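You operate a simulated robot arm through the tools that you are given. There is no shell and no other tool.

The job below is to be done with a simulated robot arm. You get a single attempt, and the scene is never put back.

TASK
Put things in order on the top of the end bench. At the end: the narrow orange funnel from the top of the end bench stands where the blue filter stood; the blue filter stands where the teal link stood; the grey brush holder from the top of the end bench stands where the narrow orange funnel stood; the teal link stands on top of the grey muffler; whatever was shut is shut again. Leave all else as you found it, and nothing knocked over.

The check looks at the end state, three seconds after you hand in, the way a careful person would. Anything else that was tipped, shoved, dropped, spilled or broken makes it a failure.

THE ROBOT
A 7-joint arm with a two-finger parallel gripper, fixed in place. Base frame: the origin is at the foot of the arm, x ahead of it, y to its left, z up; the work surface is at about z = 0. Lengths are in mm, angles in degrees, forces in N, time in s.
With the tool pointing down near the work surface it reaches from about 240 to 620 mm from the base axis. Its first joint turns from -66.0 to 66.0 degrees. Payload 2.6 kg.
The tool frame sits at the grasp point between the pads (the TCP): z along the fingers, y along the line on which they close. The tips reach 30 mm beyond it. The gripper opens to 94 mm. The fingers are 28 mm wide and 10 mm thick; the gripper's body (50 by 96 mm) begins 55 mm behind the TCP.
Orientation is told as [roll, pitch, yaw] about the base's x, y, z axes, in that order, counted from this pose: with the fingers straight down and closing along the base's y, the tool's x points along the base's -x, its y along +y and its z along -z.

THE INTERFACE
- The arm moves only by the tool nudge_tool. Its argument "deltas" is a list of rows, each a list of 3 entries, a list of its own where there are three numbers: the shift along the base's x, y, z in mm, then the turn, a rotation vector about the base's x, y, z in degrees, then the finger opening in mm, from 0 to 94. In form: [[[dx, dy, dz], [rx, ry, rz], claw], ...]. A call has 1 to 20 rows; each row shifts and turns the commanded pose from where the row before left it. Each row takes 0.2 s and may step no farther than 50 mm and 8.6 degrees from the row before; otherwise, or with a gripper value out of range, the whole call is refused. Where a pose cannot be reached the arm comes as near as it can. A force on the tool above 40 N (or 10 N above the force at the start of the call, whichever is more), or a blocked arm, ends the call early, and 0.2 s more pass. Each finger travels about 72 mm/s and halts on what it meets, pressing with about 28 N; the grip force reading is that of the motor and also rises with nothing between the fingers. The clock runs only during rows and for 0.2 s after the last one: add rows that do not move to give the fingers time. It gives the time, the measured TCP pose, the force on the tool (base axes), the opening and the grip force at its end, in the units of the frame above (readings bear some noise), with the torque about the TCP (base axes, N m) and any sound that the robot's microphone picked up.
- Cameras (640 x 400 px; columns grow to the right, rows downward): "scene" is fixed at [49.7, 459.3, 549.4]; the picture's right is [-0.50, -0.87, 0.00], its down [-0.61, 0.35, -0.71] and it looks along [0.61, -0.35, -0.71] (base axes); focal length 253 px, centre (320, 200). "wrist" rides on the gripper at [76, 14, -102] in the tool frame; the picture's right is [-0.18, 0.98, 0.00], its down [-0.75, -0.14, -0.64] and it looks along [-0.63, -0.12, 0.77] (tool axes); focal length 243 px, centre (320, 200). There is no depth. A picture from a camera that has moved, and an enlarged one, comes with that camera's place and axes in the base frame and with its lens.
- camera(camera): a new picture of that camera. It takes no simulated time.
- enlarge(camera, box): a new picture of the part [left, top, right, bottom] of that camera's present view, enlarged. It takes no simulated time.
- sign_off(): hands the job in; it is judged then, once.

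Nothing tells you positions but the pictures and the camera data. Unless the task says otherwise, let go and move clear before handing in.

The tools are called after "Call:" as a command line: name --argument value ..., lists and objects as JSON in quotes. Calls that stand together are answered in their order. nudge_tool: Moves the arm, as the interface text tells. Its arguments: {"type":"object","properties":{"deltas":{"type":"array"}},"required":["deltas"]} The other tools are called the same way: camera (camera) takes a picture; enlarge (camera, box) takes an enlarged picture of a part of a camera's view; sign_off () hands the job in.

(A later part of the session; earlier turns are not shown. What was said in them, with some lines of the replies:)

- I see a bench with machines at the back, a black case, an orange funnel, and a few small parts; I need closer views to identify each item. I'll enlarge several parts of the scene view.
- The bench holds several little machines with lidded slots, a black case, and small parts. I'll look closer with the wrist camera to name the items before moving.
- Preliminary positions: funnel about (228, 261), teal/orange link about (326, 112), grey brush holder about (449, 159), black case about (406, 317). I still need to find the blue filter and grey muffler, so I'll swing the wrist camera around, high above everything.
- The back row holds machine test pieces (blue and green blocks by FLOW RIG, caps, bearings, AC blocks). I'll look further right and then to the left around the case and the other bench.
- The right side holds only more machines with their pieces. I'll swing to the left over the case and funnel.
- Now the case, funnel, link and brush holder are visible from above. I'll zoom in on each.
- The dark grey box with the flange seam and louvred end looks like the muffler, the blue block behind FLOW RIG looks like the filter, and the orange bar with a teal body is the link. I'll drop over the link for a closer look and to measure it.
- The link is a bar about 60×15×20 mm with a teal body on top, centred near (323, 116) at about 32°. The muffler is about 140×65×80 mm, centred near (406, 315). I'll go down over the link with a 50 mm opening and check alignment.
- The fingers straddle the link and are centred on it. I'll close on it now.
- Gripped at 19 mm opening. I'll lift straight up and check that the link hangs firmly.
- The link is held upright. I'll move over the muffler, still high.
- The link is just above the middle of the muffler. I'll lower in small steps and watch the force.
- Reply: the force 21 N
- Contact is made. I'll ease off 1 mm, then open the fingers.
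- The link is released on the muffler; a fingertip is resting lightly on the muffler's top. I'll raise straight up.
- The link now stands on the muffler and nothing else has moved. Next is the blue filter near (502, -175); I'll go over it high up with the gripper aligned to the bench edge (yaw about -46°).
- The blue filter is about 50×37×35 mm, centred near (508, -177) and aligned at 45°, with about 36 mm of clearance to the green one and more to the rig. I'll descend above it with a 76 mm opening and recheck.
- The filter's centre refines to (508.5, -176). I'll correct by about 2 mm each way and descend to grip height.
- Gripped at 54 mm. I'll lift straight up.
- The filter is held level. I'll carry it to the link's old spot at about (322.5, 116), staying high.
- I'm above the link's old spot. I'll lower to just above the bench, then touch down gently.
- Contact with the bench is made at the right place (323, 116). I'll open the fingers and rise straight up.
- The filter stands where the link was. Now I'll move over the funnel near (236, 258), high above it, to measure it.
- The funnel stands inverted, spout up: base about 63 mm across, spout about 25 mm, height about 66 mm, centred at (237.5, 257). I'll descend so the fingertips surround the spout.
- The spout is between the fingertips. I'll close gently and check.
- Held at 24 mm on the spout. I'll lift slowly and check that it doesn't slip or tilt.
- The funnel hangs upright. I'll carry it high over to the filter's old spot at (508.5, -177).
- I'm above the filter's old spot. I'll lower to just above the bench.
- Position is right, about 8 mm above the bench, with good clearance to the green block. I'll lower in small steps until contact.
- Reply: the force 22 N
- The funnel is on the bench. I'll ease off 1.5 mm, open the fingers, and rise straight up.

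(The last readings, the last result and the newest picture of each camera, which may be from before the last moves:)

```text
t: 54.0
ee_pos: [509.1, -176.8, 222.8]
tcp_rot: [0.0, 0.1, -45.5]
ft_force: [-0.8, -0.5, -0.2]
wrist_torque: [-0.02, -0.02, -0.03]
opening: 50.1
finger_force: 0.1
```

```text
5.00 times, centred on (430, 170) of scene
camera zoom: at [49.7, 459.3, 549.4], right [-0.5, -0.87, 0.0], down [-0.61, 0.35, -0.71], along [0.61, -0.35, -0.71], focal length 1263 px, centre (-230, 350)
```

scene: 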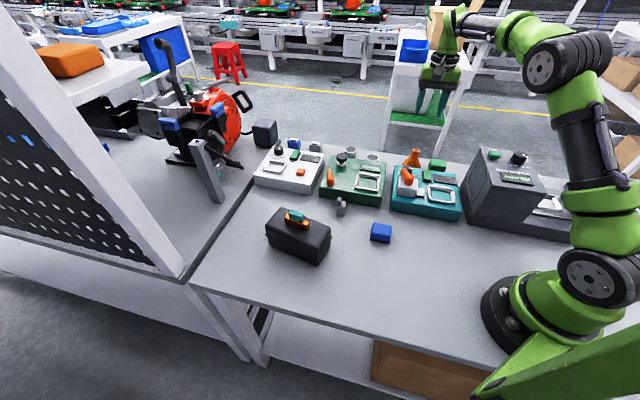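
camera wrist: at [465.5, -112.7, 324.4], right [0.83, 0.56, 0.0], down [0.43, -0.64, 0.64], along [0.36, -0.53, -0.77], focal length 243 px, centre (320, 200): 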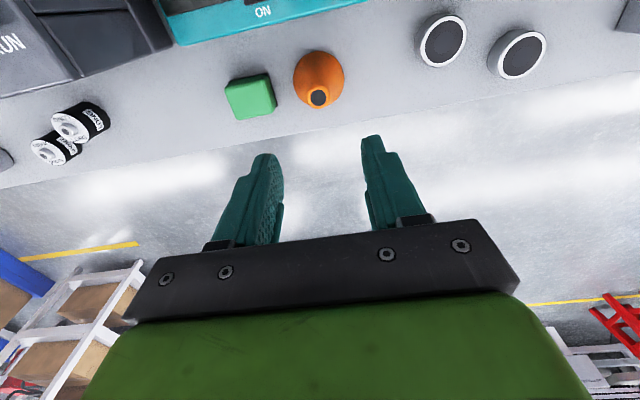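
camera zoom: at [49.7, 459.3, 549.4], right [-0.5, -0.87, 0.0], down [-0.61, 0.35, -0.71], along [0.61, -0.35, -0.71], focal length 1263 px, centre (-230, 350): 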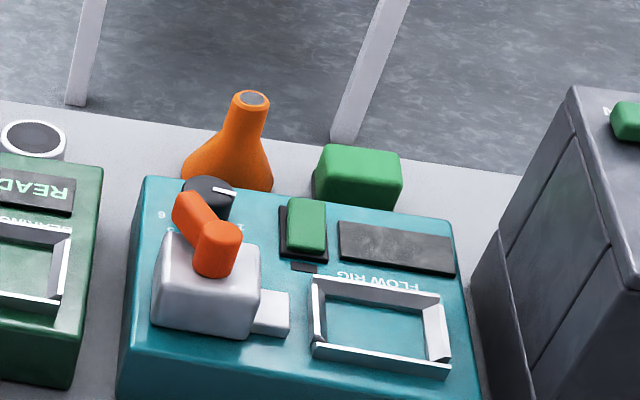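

The funnel stands where the filter was, upright. Next is the brush holder (about 22×24×37 mm plus a tab) near (449, 161); I'll approach high with yaw about 55° so the fingers close on its front and back faces, away from the copper contact.

Call:
nudge_tool --deltas '[[[-4, 24, 0], [0, 0, 7.7], 50], [[-5, 26, 0], [0, 0, 7.7], 50], [[-5, 26, 0], [0, 0, 7.7], 50], [[-5, 26, 0], [0, 0, 7.7], 50], [[-5, 26, 0], [0, 0, 7.7], 50], [[-5, 26, 0], [0, 0, 7.7], 50], [[-5, 26, 0], [0, 0, 7.7], 50], [[-5, 26, 0], [0, 0, 7.7], 50], [[-5, 26, 0], [0, 0, 7.7], 50], [[-5, 26, 0], [0, 0, 7.7], 50], [[-5, 26, 0], [0, 0, 7.7], 50], [[-3, 27, -10], [0, 0, 7.7], 50], [[-3, 27, -20], [0, 0, 8], 50], [[0, 0, -20], [0, 0, 0], 50], [[0, 0, 0], [0, 0, 0], 50], [[0, 0, 0], [0, 0, 0], 50]]'

Call:
camera --camera "wrist"

Call:
enlarge --camera "scene" --box '[290, 130, 410, 240]'

```text
t: 57.4
ee_pos: [449.8, 161.4, 173.1]
tcp_rot: [0.0, 0.1, 55.0]
ft_force: [0.5, 0.4, 0.5]
wrist_torque: [-0.03, 0.02, -0.04]
opening: 49.8
finger_force: 0.1
```

```text
taken
camera wrist: at [394.7, 105.6, 275.1], right [-0.7, 0.72, 0.0], down [0.55, 0.54, 0.64], along [0.46, 0.45, -0.77], focal length 243 px, centre (320, 200)
```

wrist: 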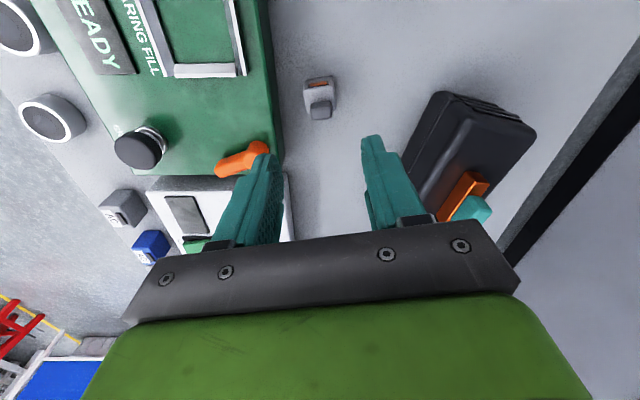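

```text
3.64 times, centred on (350, 185) of scene
camera zoom: at [49.7, 459.3, 549.4], right [-0.5, -0.87, 0.0], down [-0.61, 0.35, -0.71], along [0.61, -0.35, -0.71], focal length 919 px, centre (211, 254)
```

zoom: 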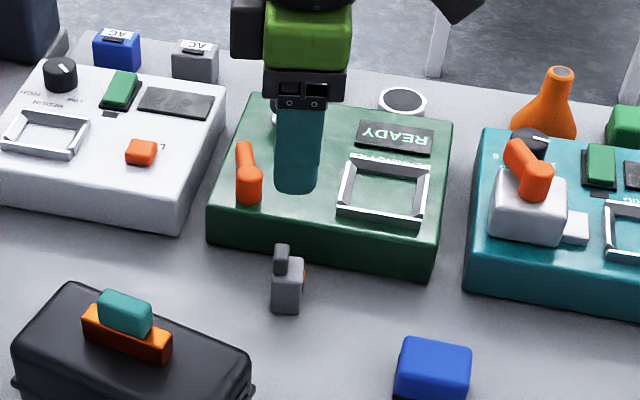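

Call:
enlarge --camera "wrist" --box '[270, 60, 370, 130]'

```text
5.71 times, centred on (320, 95) of wrist
camera zoom: at [394.7, 105.6, 275.1], right [-0.7, 0.72, 0.0], down [0.55, 0.54, 0.64], along [0.46, 0.45, -0.77], focal length 1386 px, centre (320, 800)
```

zoom: 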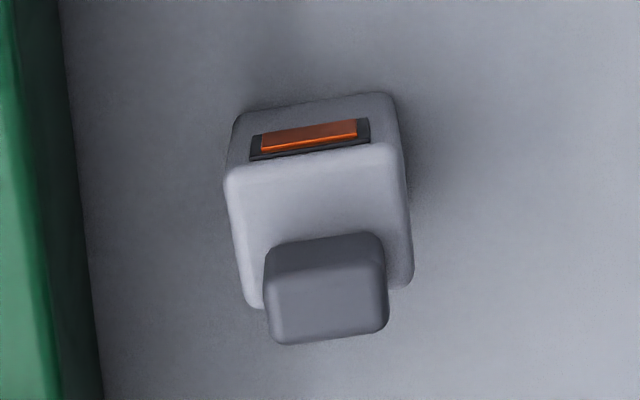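

The holder's box is about 28×22×37 mm, centred at about (449, 159) at 52.5°. I'll correct and descend partway with a 46 mm opening, then check.

Call:
nudge_tool --deltas '[[[-0.8, -2.2, -30], [0, 0, -2.5], 46], [[0, 0, -30], [0, 0, 0], 46], [[0, 0, -18], [0, 0, 0], 46], [[0, 0, 0], [0, 0, 0], 46], [[0, 0, 0], [0, 0, 0], 46]]'

Call:
camera --camera "wrist"

Call:
enlarge --camera "scene" --box '[290, 130, 410, 240]'

```text
t: 58.6
ee_pos: [447.0, 158.3, 93.7]
tcp_rot: [0.0, 0.0, 52.4]
ft_force: [-0.5, 0.6, 0.4]
wrist_torque: [-0.02, -0.01, -0.02]
opening: 46.0
finger_force: 0.1
```

```text
taken
camera wrist: at [389.6, 106.1, 195.8], right [-0.67, 0.75, 0.0], down [0.57, 0.51, 0.64], along [0.48, 0.43, -0.77], focal length 243 px, centre (320, 200)
```

wrist: 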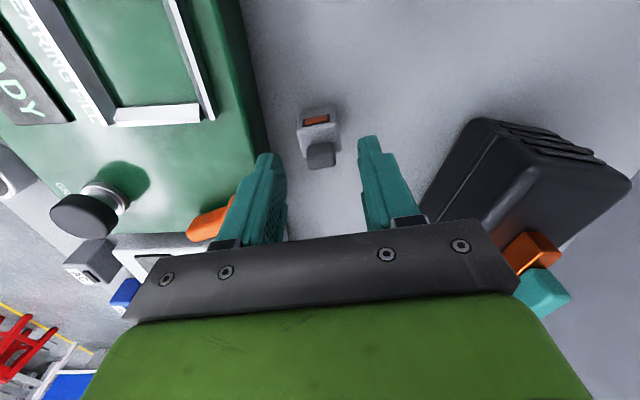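

```text
3.64 times, centred on (350, 185) of scene
camera zoom: at [49.7, 459.3, 549.4], right [-0.5, -0.87, 0.0], down [-0.61, 0.35, -0.71], along [0.61, -0.35, -0.71], focal length 919 px, centre (211, 254)
```

zoom: 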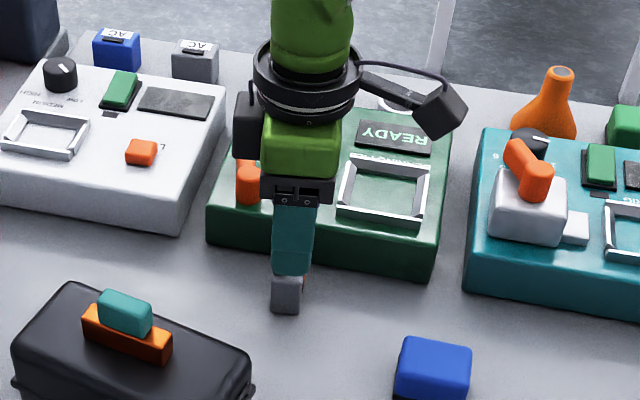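

Alignment is good. I'll descend to grip height.

Call:
nudge_tool --deltas '[[[1.5, 0.5, -25], [0, 0, 0], 46], [[0, 0, -20], [0, 0, 0], 46], [[0, 0, -14], [0, 0, 0], 46], [[0, 0, 0], [0, 0, 0], 46], [[0, 0, 0], [0, 0, 0], 46]]'

Call:
camera --camera "wrist"

Call:
enlarge --camera "scene" --box '[310, 150, 390, 230]'

```text
t: 59.8
ee_pos: [448.2, 158.9, 33.9]
tcp_rot: [0.0, 0.1, 52.4]
ft_force: [0.0, -0.4, -0.5]
wrist_torque: [-0.03, -0.01, 0.0]
opening: 46.0
finger_force: 0.1
```

```text
taken
camera wrist: at [390.3, 106.7, 136.3], right [-0.67, 0.75, 0.0], down [0.57, 0.51, 0.64], along [0.48, 0.43, -0.77], focal length 243 px, centre (320, 200)
```

wrist: 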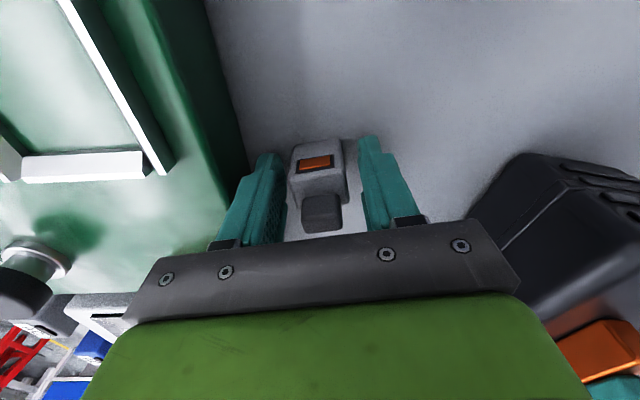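

```text
5.00 times, centred on (350, 190) of scene
camera zoom: at [49.7, 459.3, 549.4], right [-0.5, -0.87, 0.0], down [-0.61, 0.35, -0.71], along [0.61, -0.35, -0.71], focal length 1263 px, centre (170, 250)
```

zoom: 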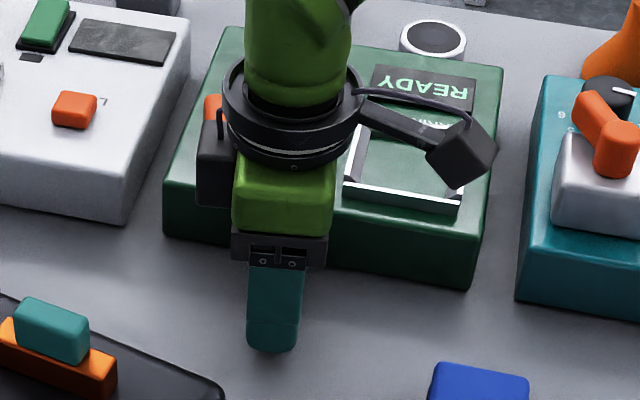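

Call:
nudge_tool --deltas '[[[0, 0, 0], [0, 0, 0], 34], [[0, 0, 0], [0, 0, 0], 22], [[0, 0, 0], [0, 0, 0], 12], [[0, 0, 0], [0, 0, 0], 12], [[0, 0, 0], [0, 0, 0], 12]]'

Call:
camera --camera "wrist"

```text
t: 61.0
ee_pos: [447.8, 158.1, 34.3]
tcp_rot: [0.0, -0.1, 52.5]
ft_force: [-0.2, -0.3, 0.7]
wrist_torque: [-0.03, 0.0, 0.03]
opening: 33.8
finger_force: 28.1
```

```text
taken
camera wrist: at [390.4, 106.7, 136.5], right [-0.67, 0.75, 0.0], down [0.57, 0.51, 0.64], along [0.48, 0.43, -0.77], focal length 243 px, centre (320, 200)
```

wrist: 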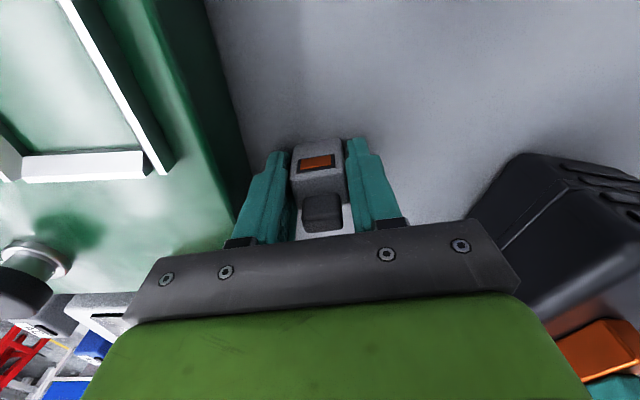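

Gripped. I'll lift straight up and check.

Call:
nudge_tool --deltas '[[[0, 0, 8], [0, 0, 0], 12], [[0, 0, 20], [0, 0, 0], 12], [[0, 0, 40], [0, 0, 0], 12], [[0, 0, 45], [0, 0, 0], 12], [[0, 0, 45], [0, 0, 0], 12], [[0, 0, 10], [0, 0, 0], 12], [[0, 0, 0], [0, 0, 0], 12]]'

Call:
camera --camera "wrist"

Call:
enlarge --camera "scene" --box '[290, 110, 410, 230]'

```text
t: 62.6
ee_pos: [447.7, 161.2, 205.6]
tcp_rot: [0.0, 0.0, 52.5]
ft_force: [0.7, -0.5, -0.4]
wrist_torque: [0.01, 0.01, 0.03]
opening: 33.4
finger_force: 27.9
```

```text
taken
camera wrist: at [389.6, 108.9, 308.0], right [-0.67, 0.75, 0.0], down [0.57, 0.51, 0.64], along [0.48, 0.43, -0.77], focal length 243 px, centre (320, 200)
```

wrist: 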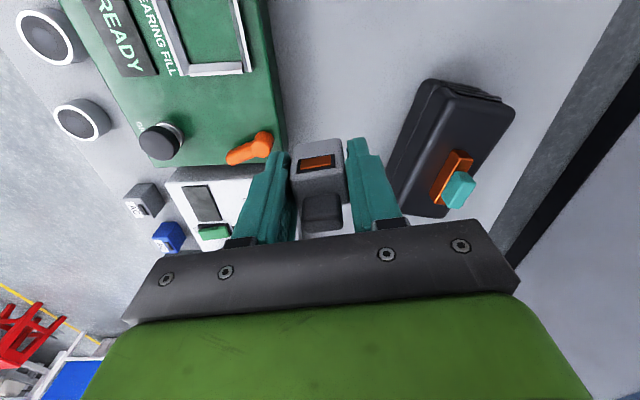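

```text
3.33 times, centred on (350, 170) of scene
camera zoom: at [49.7, 459.3, 549.4], right [-0.5, -0.87, 0.0], down [-0.61, 0.35, -0.71], along [0.61, -0.35, -0.71], focal length 842 px, centre (220, 300)
```

zoom: 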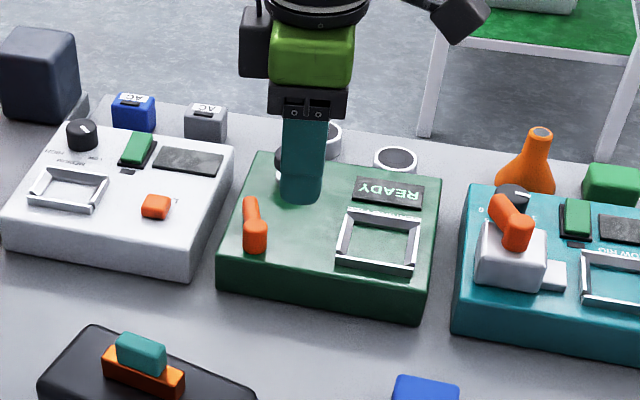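

The brush holder is held level. I'll carry it to the funnel's old spot at (237.5, 257).

Call:
nudge_tool --deltas '[[[-20, 9, 0], [0, 0, 0], 12], [[-35, 16, 0], [0, 0, 0], 12], [[-35, 16, 0], [0, 0, 0], 12], [[-35, 16, 0], [0, 0, 0], 12], [[-35, 16, 0], [0, 0, 0], 12], [[-30, 14, 0], [0, 0, 0], 12], [[-20, 9, 0], [0, 0, 0], 12], [[0, 0, 0], [0, 0, 0], 12], [[0, 0, 0], [0, 0, 0], 12]]'

Call:
camera --camera "wrist"

Call:
camera --camera "scene"

```text
t: 64.6
ee_pos: [239.7, 255.4, 202.3]
tcp_rot: [0.0, -0.1, 52.4]
ft_force: [-1.2, -0.6, -0.6]
wrist_torque: [-0.01, 0.06, 0.01]
opening: 33.5
finger_force: 28.3
```

```text
taken
camera wrist: at [182.1, 202.6, 305.2], right [-0.67, 0.75, 0.0], down [0.57, 0.51, 0.64], along [0.48, 0.43, -0.77], focal length 243 px, centre (320, 200)
```

wrist: 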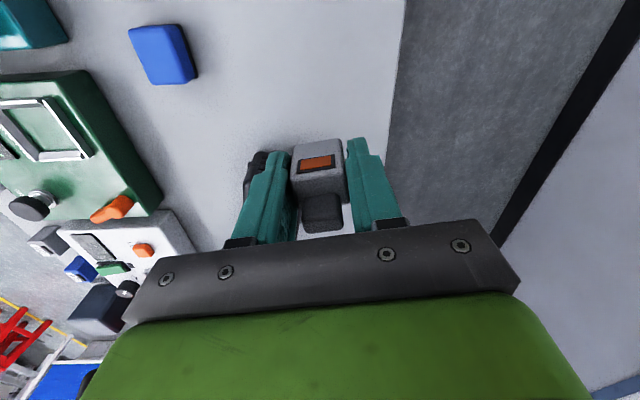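

```text
taken
```

scene: 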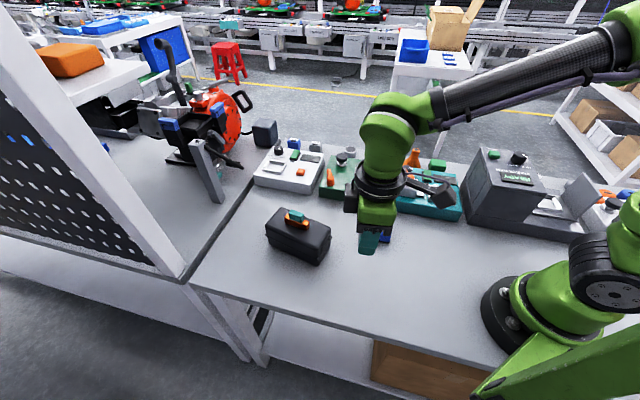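

Call:
nudge_tool --deltas '[[[0, 0, -40], [0, 0, 0], 12], [[0, 0, -45], [0, 0, 0], 12], [[0, 0, -40], [0, 0, 0], 12], [[0, 0, -25], [0, 0, 0], 12], [[0, 0, -10], [0, 0, 0], 12], [[0, 0, 0], [0, 0, 0], 12], [[0, 0, 0], [0, 0, 0], 12]]'

Call:
camera --camera "wrist"

Call:
enlarge --camera "scene" --box '[300, 220, 420, 320]'

```text
t: 66.2
ee_pos: [238.4, 257.2, 43.9]
tcp_rot: [0.1, 0.0, 52.4]
ft_force: [0.6, -0.9, -0.8]
wrist_torque: [0.04, -0.01, -0.02]
opening: 33.6
finger_force: 28.0
```

```text
taken
camera wrist: at [180.7, 205.1, 145.9], right [-0.67, 0.75, 0.0], down [0.57, 0.51, 0.64], along [0.48, 0.43, -0.77], focal length 243 px, centre (320, 200)
```

wrist: 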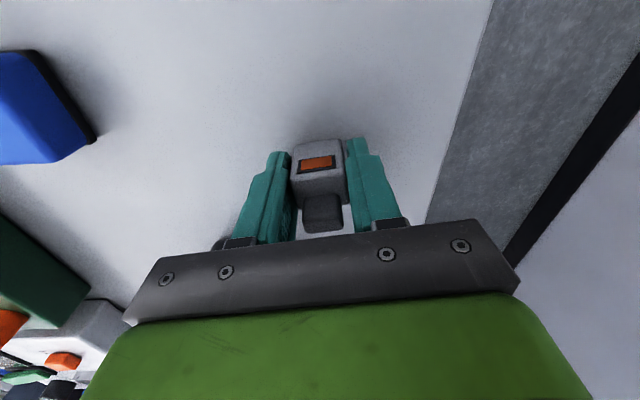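

```text
4.00 times, centred on (360, 270) of scene
camera zoom: at [49.7, 459.3, 549.4], right [-0.5, -0.87, 0.0], down [-0.61, 0.35, -0.71], along [0.61, -0.35, -0.71], focal length 1011 px, centre (160, -80)
```

zoom: 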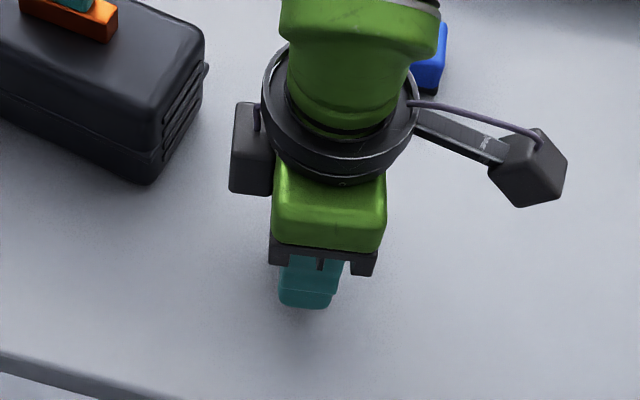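

Right place, about 9 mm above the bench. I'll lower in small steps until contact.

Call:
nudge_tool --deltas '[[[-0.5, 0, -4], [0, 0, 0], 12], [[0, 0, -3], [0, 0, 0], 12], [[0, 0, 0], [0, 0, 0], 12]]'

Call:
nudge_tool --deltas '[[[0, 0, -1], [0, 0, 0], 12], [[0, 0, 0], [0, 0, 0], 12]]'

Call:
nudge_tool --deltas '[[[0, 0, -1], [0, 0, 0], 12], [[0, 0, 0], [0, 0, 0], 12]]'

```text
t: 67.0
ee_pos: [237.8, 256.0, 35.7]
tcp_rot: [0.0, 0.0, 52.3]
ft_force: [0.0, 0.0, -1.2]
wrist_torque: [0.02, -0.01, -0.01]
opening: 33.4
finger_force: 27.9
```

```text
t: 67.6
ee_pos: [239.3, 255.1, 34.4]
tcp_rot: [-0.1, 0.0, 52.4]
ft_force: [0.3, -0.6, -0.3]
wrist_torque: [-0.04, -0.02, 0.02]
opening: 33.6
finger_force: 28.2
```

```text
t: 68.2
ee_pos: [239.0, 255.7, 34.3]
tcp_rot: [0.0, -0.1, 52.3]
ft_force: [-3.6, -6.8, 21.3]
wrist_torque: [-0.16, 0.15, 0.06]
opening: 33.3
finger_force: 28.2
```

The holder is on the bench. I'll ease off 1 mm, open, and rise.

Call:
nudge_tool --deltas '[[[0, 0, 1], [0, 0, 0], 33], [[0, 0, 0], [0, 0, 0], 40], [[0, 0, 0], [0, 0, 0], 50], [[0, 0, 0], [0, 0, 0], 50], [[0, 0, 8], [0, 0, 0], 50], [[0, 0, 30], [0, 0, 0], 50], [[0, 0, 45], [0, 0, 0], 50], [[0, 0, 45], [0, 0, 0], 50], [[0, 0, 45], [0, 0, 0], 50], [[0, 0, 0], [0, 0, 0], 50]]'

Call:
camera --camera "wrist"

Call:
camera --camera "scene"

Call:
enlarge --camera "scene" --box '[300, 220, 420, 320]'

```text
t: 70.4
ee_pos: [238.0, 254.0, 205.6]
tcp_rot: [0.0, -0.1, 52.5]
ft_force: [-0.1, 0.7, 0.7]
wrist_torque: [0.0, 0.04, -0.02]
opening: 50.0
finger_force: 0.0
```

```text
taken
camera wrist: at [181.5, 202.8, 306.6], right [-0.67, 0.74, 0.0], down [0.57, 0.51, 0.64], along [0.48, 0.43, -0.77], focal length 243 px, centre (320, 200)
```

wrist: 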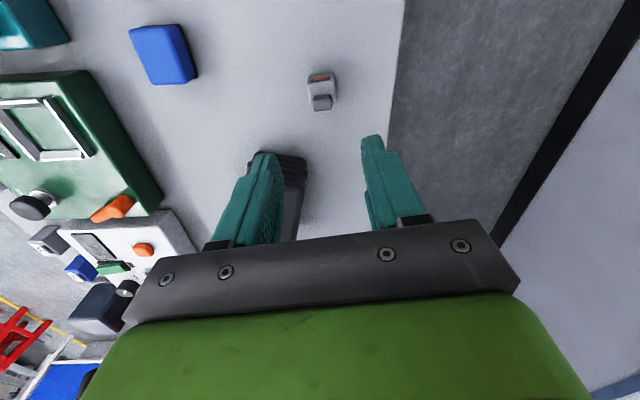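

```text
taken
```

scene: 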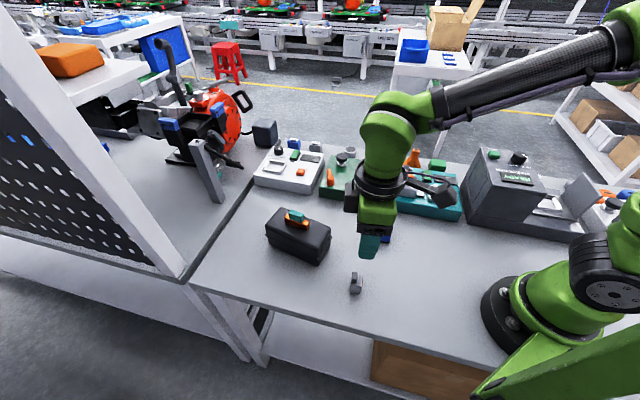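

```text
4.00 times, centred on (360, 270) of scene
camera zoom: at [49.7, 459.3, 549.4], right [-0.5, -0.87, 0.0], down [-0.61, 0.35, -0.71], along [0.61, -0.35, -0.71], focal length 1011 px, centre (160, -80)
```

zoom: 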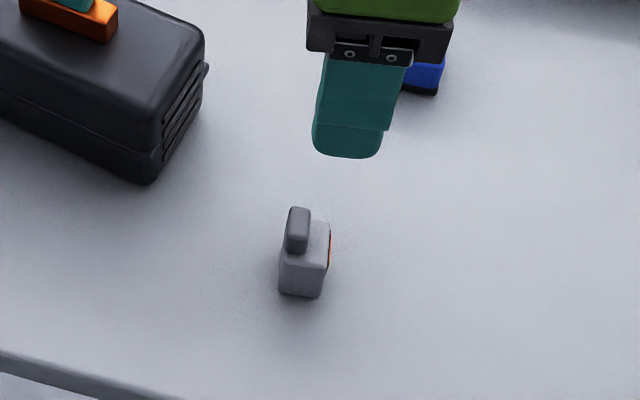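

All four items are placed. I'll move the arm up and clear, then do a final check of everything.

Call:
nudge_tool --deltas '[[[0, 0, 40], [0, 0, 0], 60], [[0, 0, 45], [0, 0, 0], 70], [[10, -25, 35], [0, 0, -7], 80], [[15, -35, 0], [0, 0, -7], 90], [[15, -38, 0], [0, 0, -7], 94], [[20, -40, 0], [0, 0, -7], 94], [[20, -40, 0], [0, 0, -7], 94], [[20, -40, 0], [0, 0, -7], 94], [[10, -25, 0], [0, 0, -7], 94], [[-30, -40, 0], [0, 0, -8], 94], [[-30, -40, 0], [0, 0, -8], 94], [[-30, -40, 0], [0, 0, -8], 94], [[0, 0, 0], [0, 0, 0], 94], [[0, 0, 0], [0, 0, 0], 94]]'

Call:
camera --camera "wrist"

Call:
camera --camera "scene"

Call:
enlarge --camera "scene" --box '[240, 120, 480, 310]'

Call:
enlarge --camera "scene" --box '[360, 215, 410, 250]'

Call:
enlarge --camera "scene" --box '[260, 200, 340, 270]'

Call:
enlarge --camera "scene" --box '[390, 140, 470, 200]'

```text
t: 73.4
ee_pos: [258.0, -109.9, 330.4]
tcp_rot: [-0.1, 0.0, -20.7]
ft_force: [0.5, 0.3, 0.1]
wrist_torque: [0.0, -0.01, 0.02]
opening: 94.0
finger_force: 0.0
```

```text
taken
camera wrist: at [191.6, -68.9, 432.4], right [0.52, 0.86, 0.0], down [0.66, -0.4, 0.64], along [0.55, -0.33, -0.77], focal length 243 px, centre (320, 200)
```

wrist: 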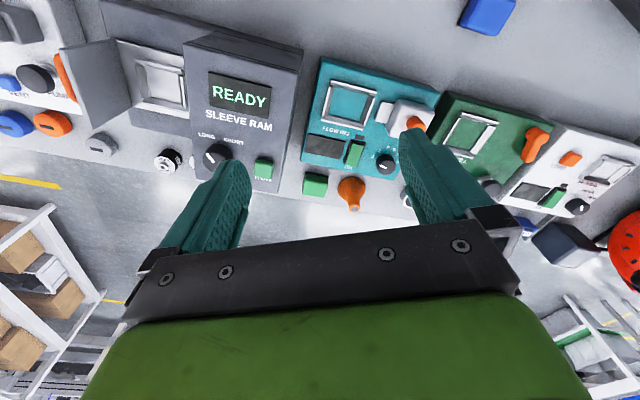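

```text
taken
```

scene: 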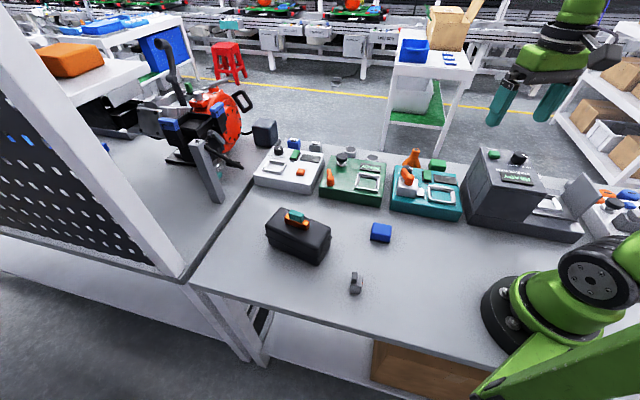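

```text
2.11 times, centred on (360, 215) of scene
camera zoom: at [49.7, 459.3, 549.4], right [-0.5, -0.87, 0.0], down [-0.61, 0.35, -0.71], along [0.61, -0.35, -0.71], focal length 532 px, centre (236, 168)
```

zoom: 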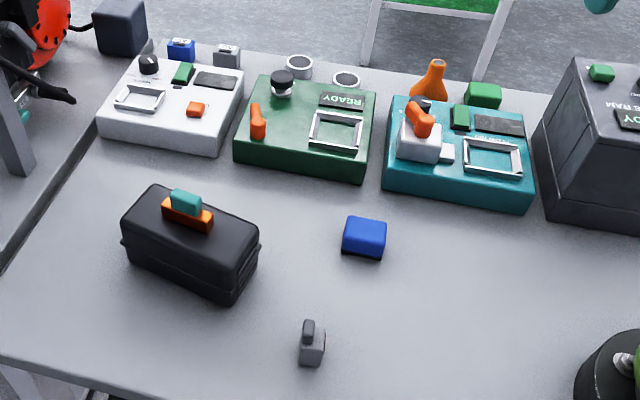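

```text
11.43 times, centred on (385, 232) of scene
camera zoom: at [49.7, 459.3, 549.4], right [-0.5, -0.87, 0.0], down [-0.61, 0.35, -0.71], along [0.61, -0.35, -0.71], focal length 2888 px, centre (-423, -171)
```

zoom: 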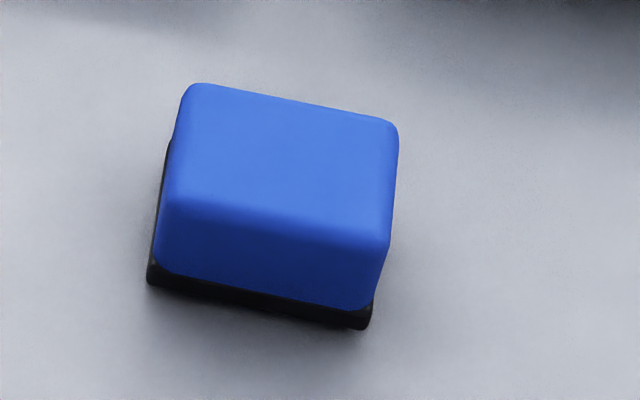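

```text
5.71 times, centred on (300, 235) of scene
camera zoom: at [49.7, 459.3, 549.4], right [-0.5, -0.87, 0.0], down [-0.61, 0.35, -0.71], along [0.61, -0.35, -0.71], focal length 1444 px, centre (434, 0)
```

zoom: 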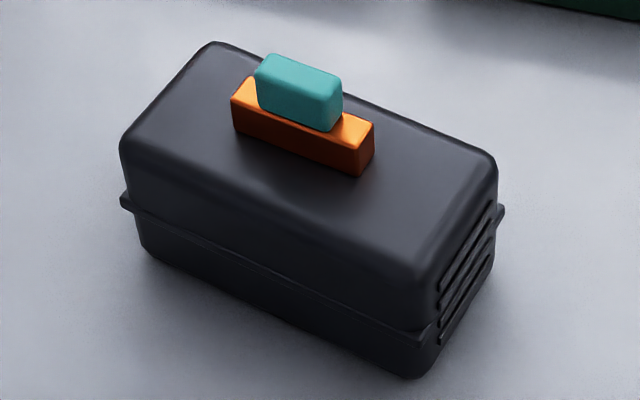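

```text
6.67 times, centred on (430, 170) of scene
camera zoom: at [49.7, 459.3, 549.4], right [-0.5, -0.87, 0.0], down [-0.61, 0.35, -0.71], along [0.61, -0.35, -0.71], focal length 1684 px, centre (-413, 400)
```

zoom: 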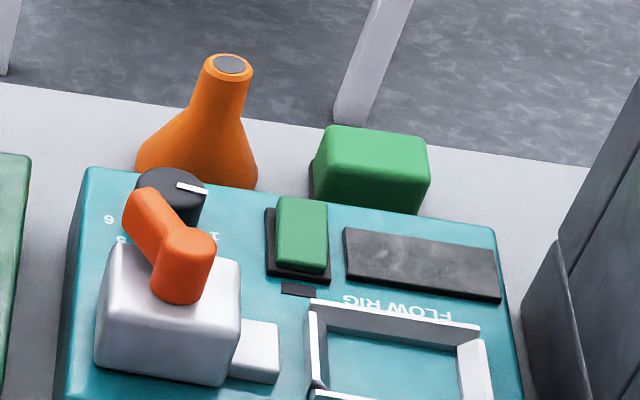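

Final check: the teal link stands on the muffler, the blue filter stands in the link's spot, the funnel stands upright in the filter's spot, and the brush holder stands in the funnel's spot. Nothing else has moved, nothing was opened, and the arm is clear with the gripper empty, so I'm handing in.

Call:
sign_off

```text
The job is handed in.
```

The rearrangement is done and handed in. In the last pictures all four items were upright and in their new places:

- **Teal link:** it stands on top of the grey muffler, within about 5 mm of the middle.
- **Blue filter:** it stands where the link stood, within about 4 mm by my estimate from the pictures.
- **Narrow orange funnel:** it stands where the filter stood, clear of the green block beside it.
- **Grey brush holder:** it stands where the funnel stood.

Nothing on the bench is labelled "filter" or "muffler", so I matched those two by appearance. I took the blue block behind FLOW RIG as the filter and the dark box with the seam and louvred end as the muffler. The other blue blocks and the other dark box I considered were out of the arm's reach.

I opened nothing, so there was nothing to shut again. I saw nothing else moved or knocked over, and the arm was clear with an empty gripper when I handed in.
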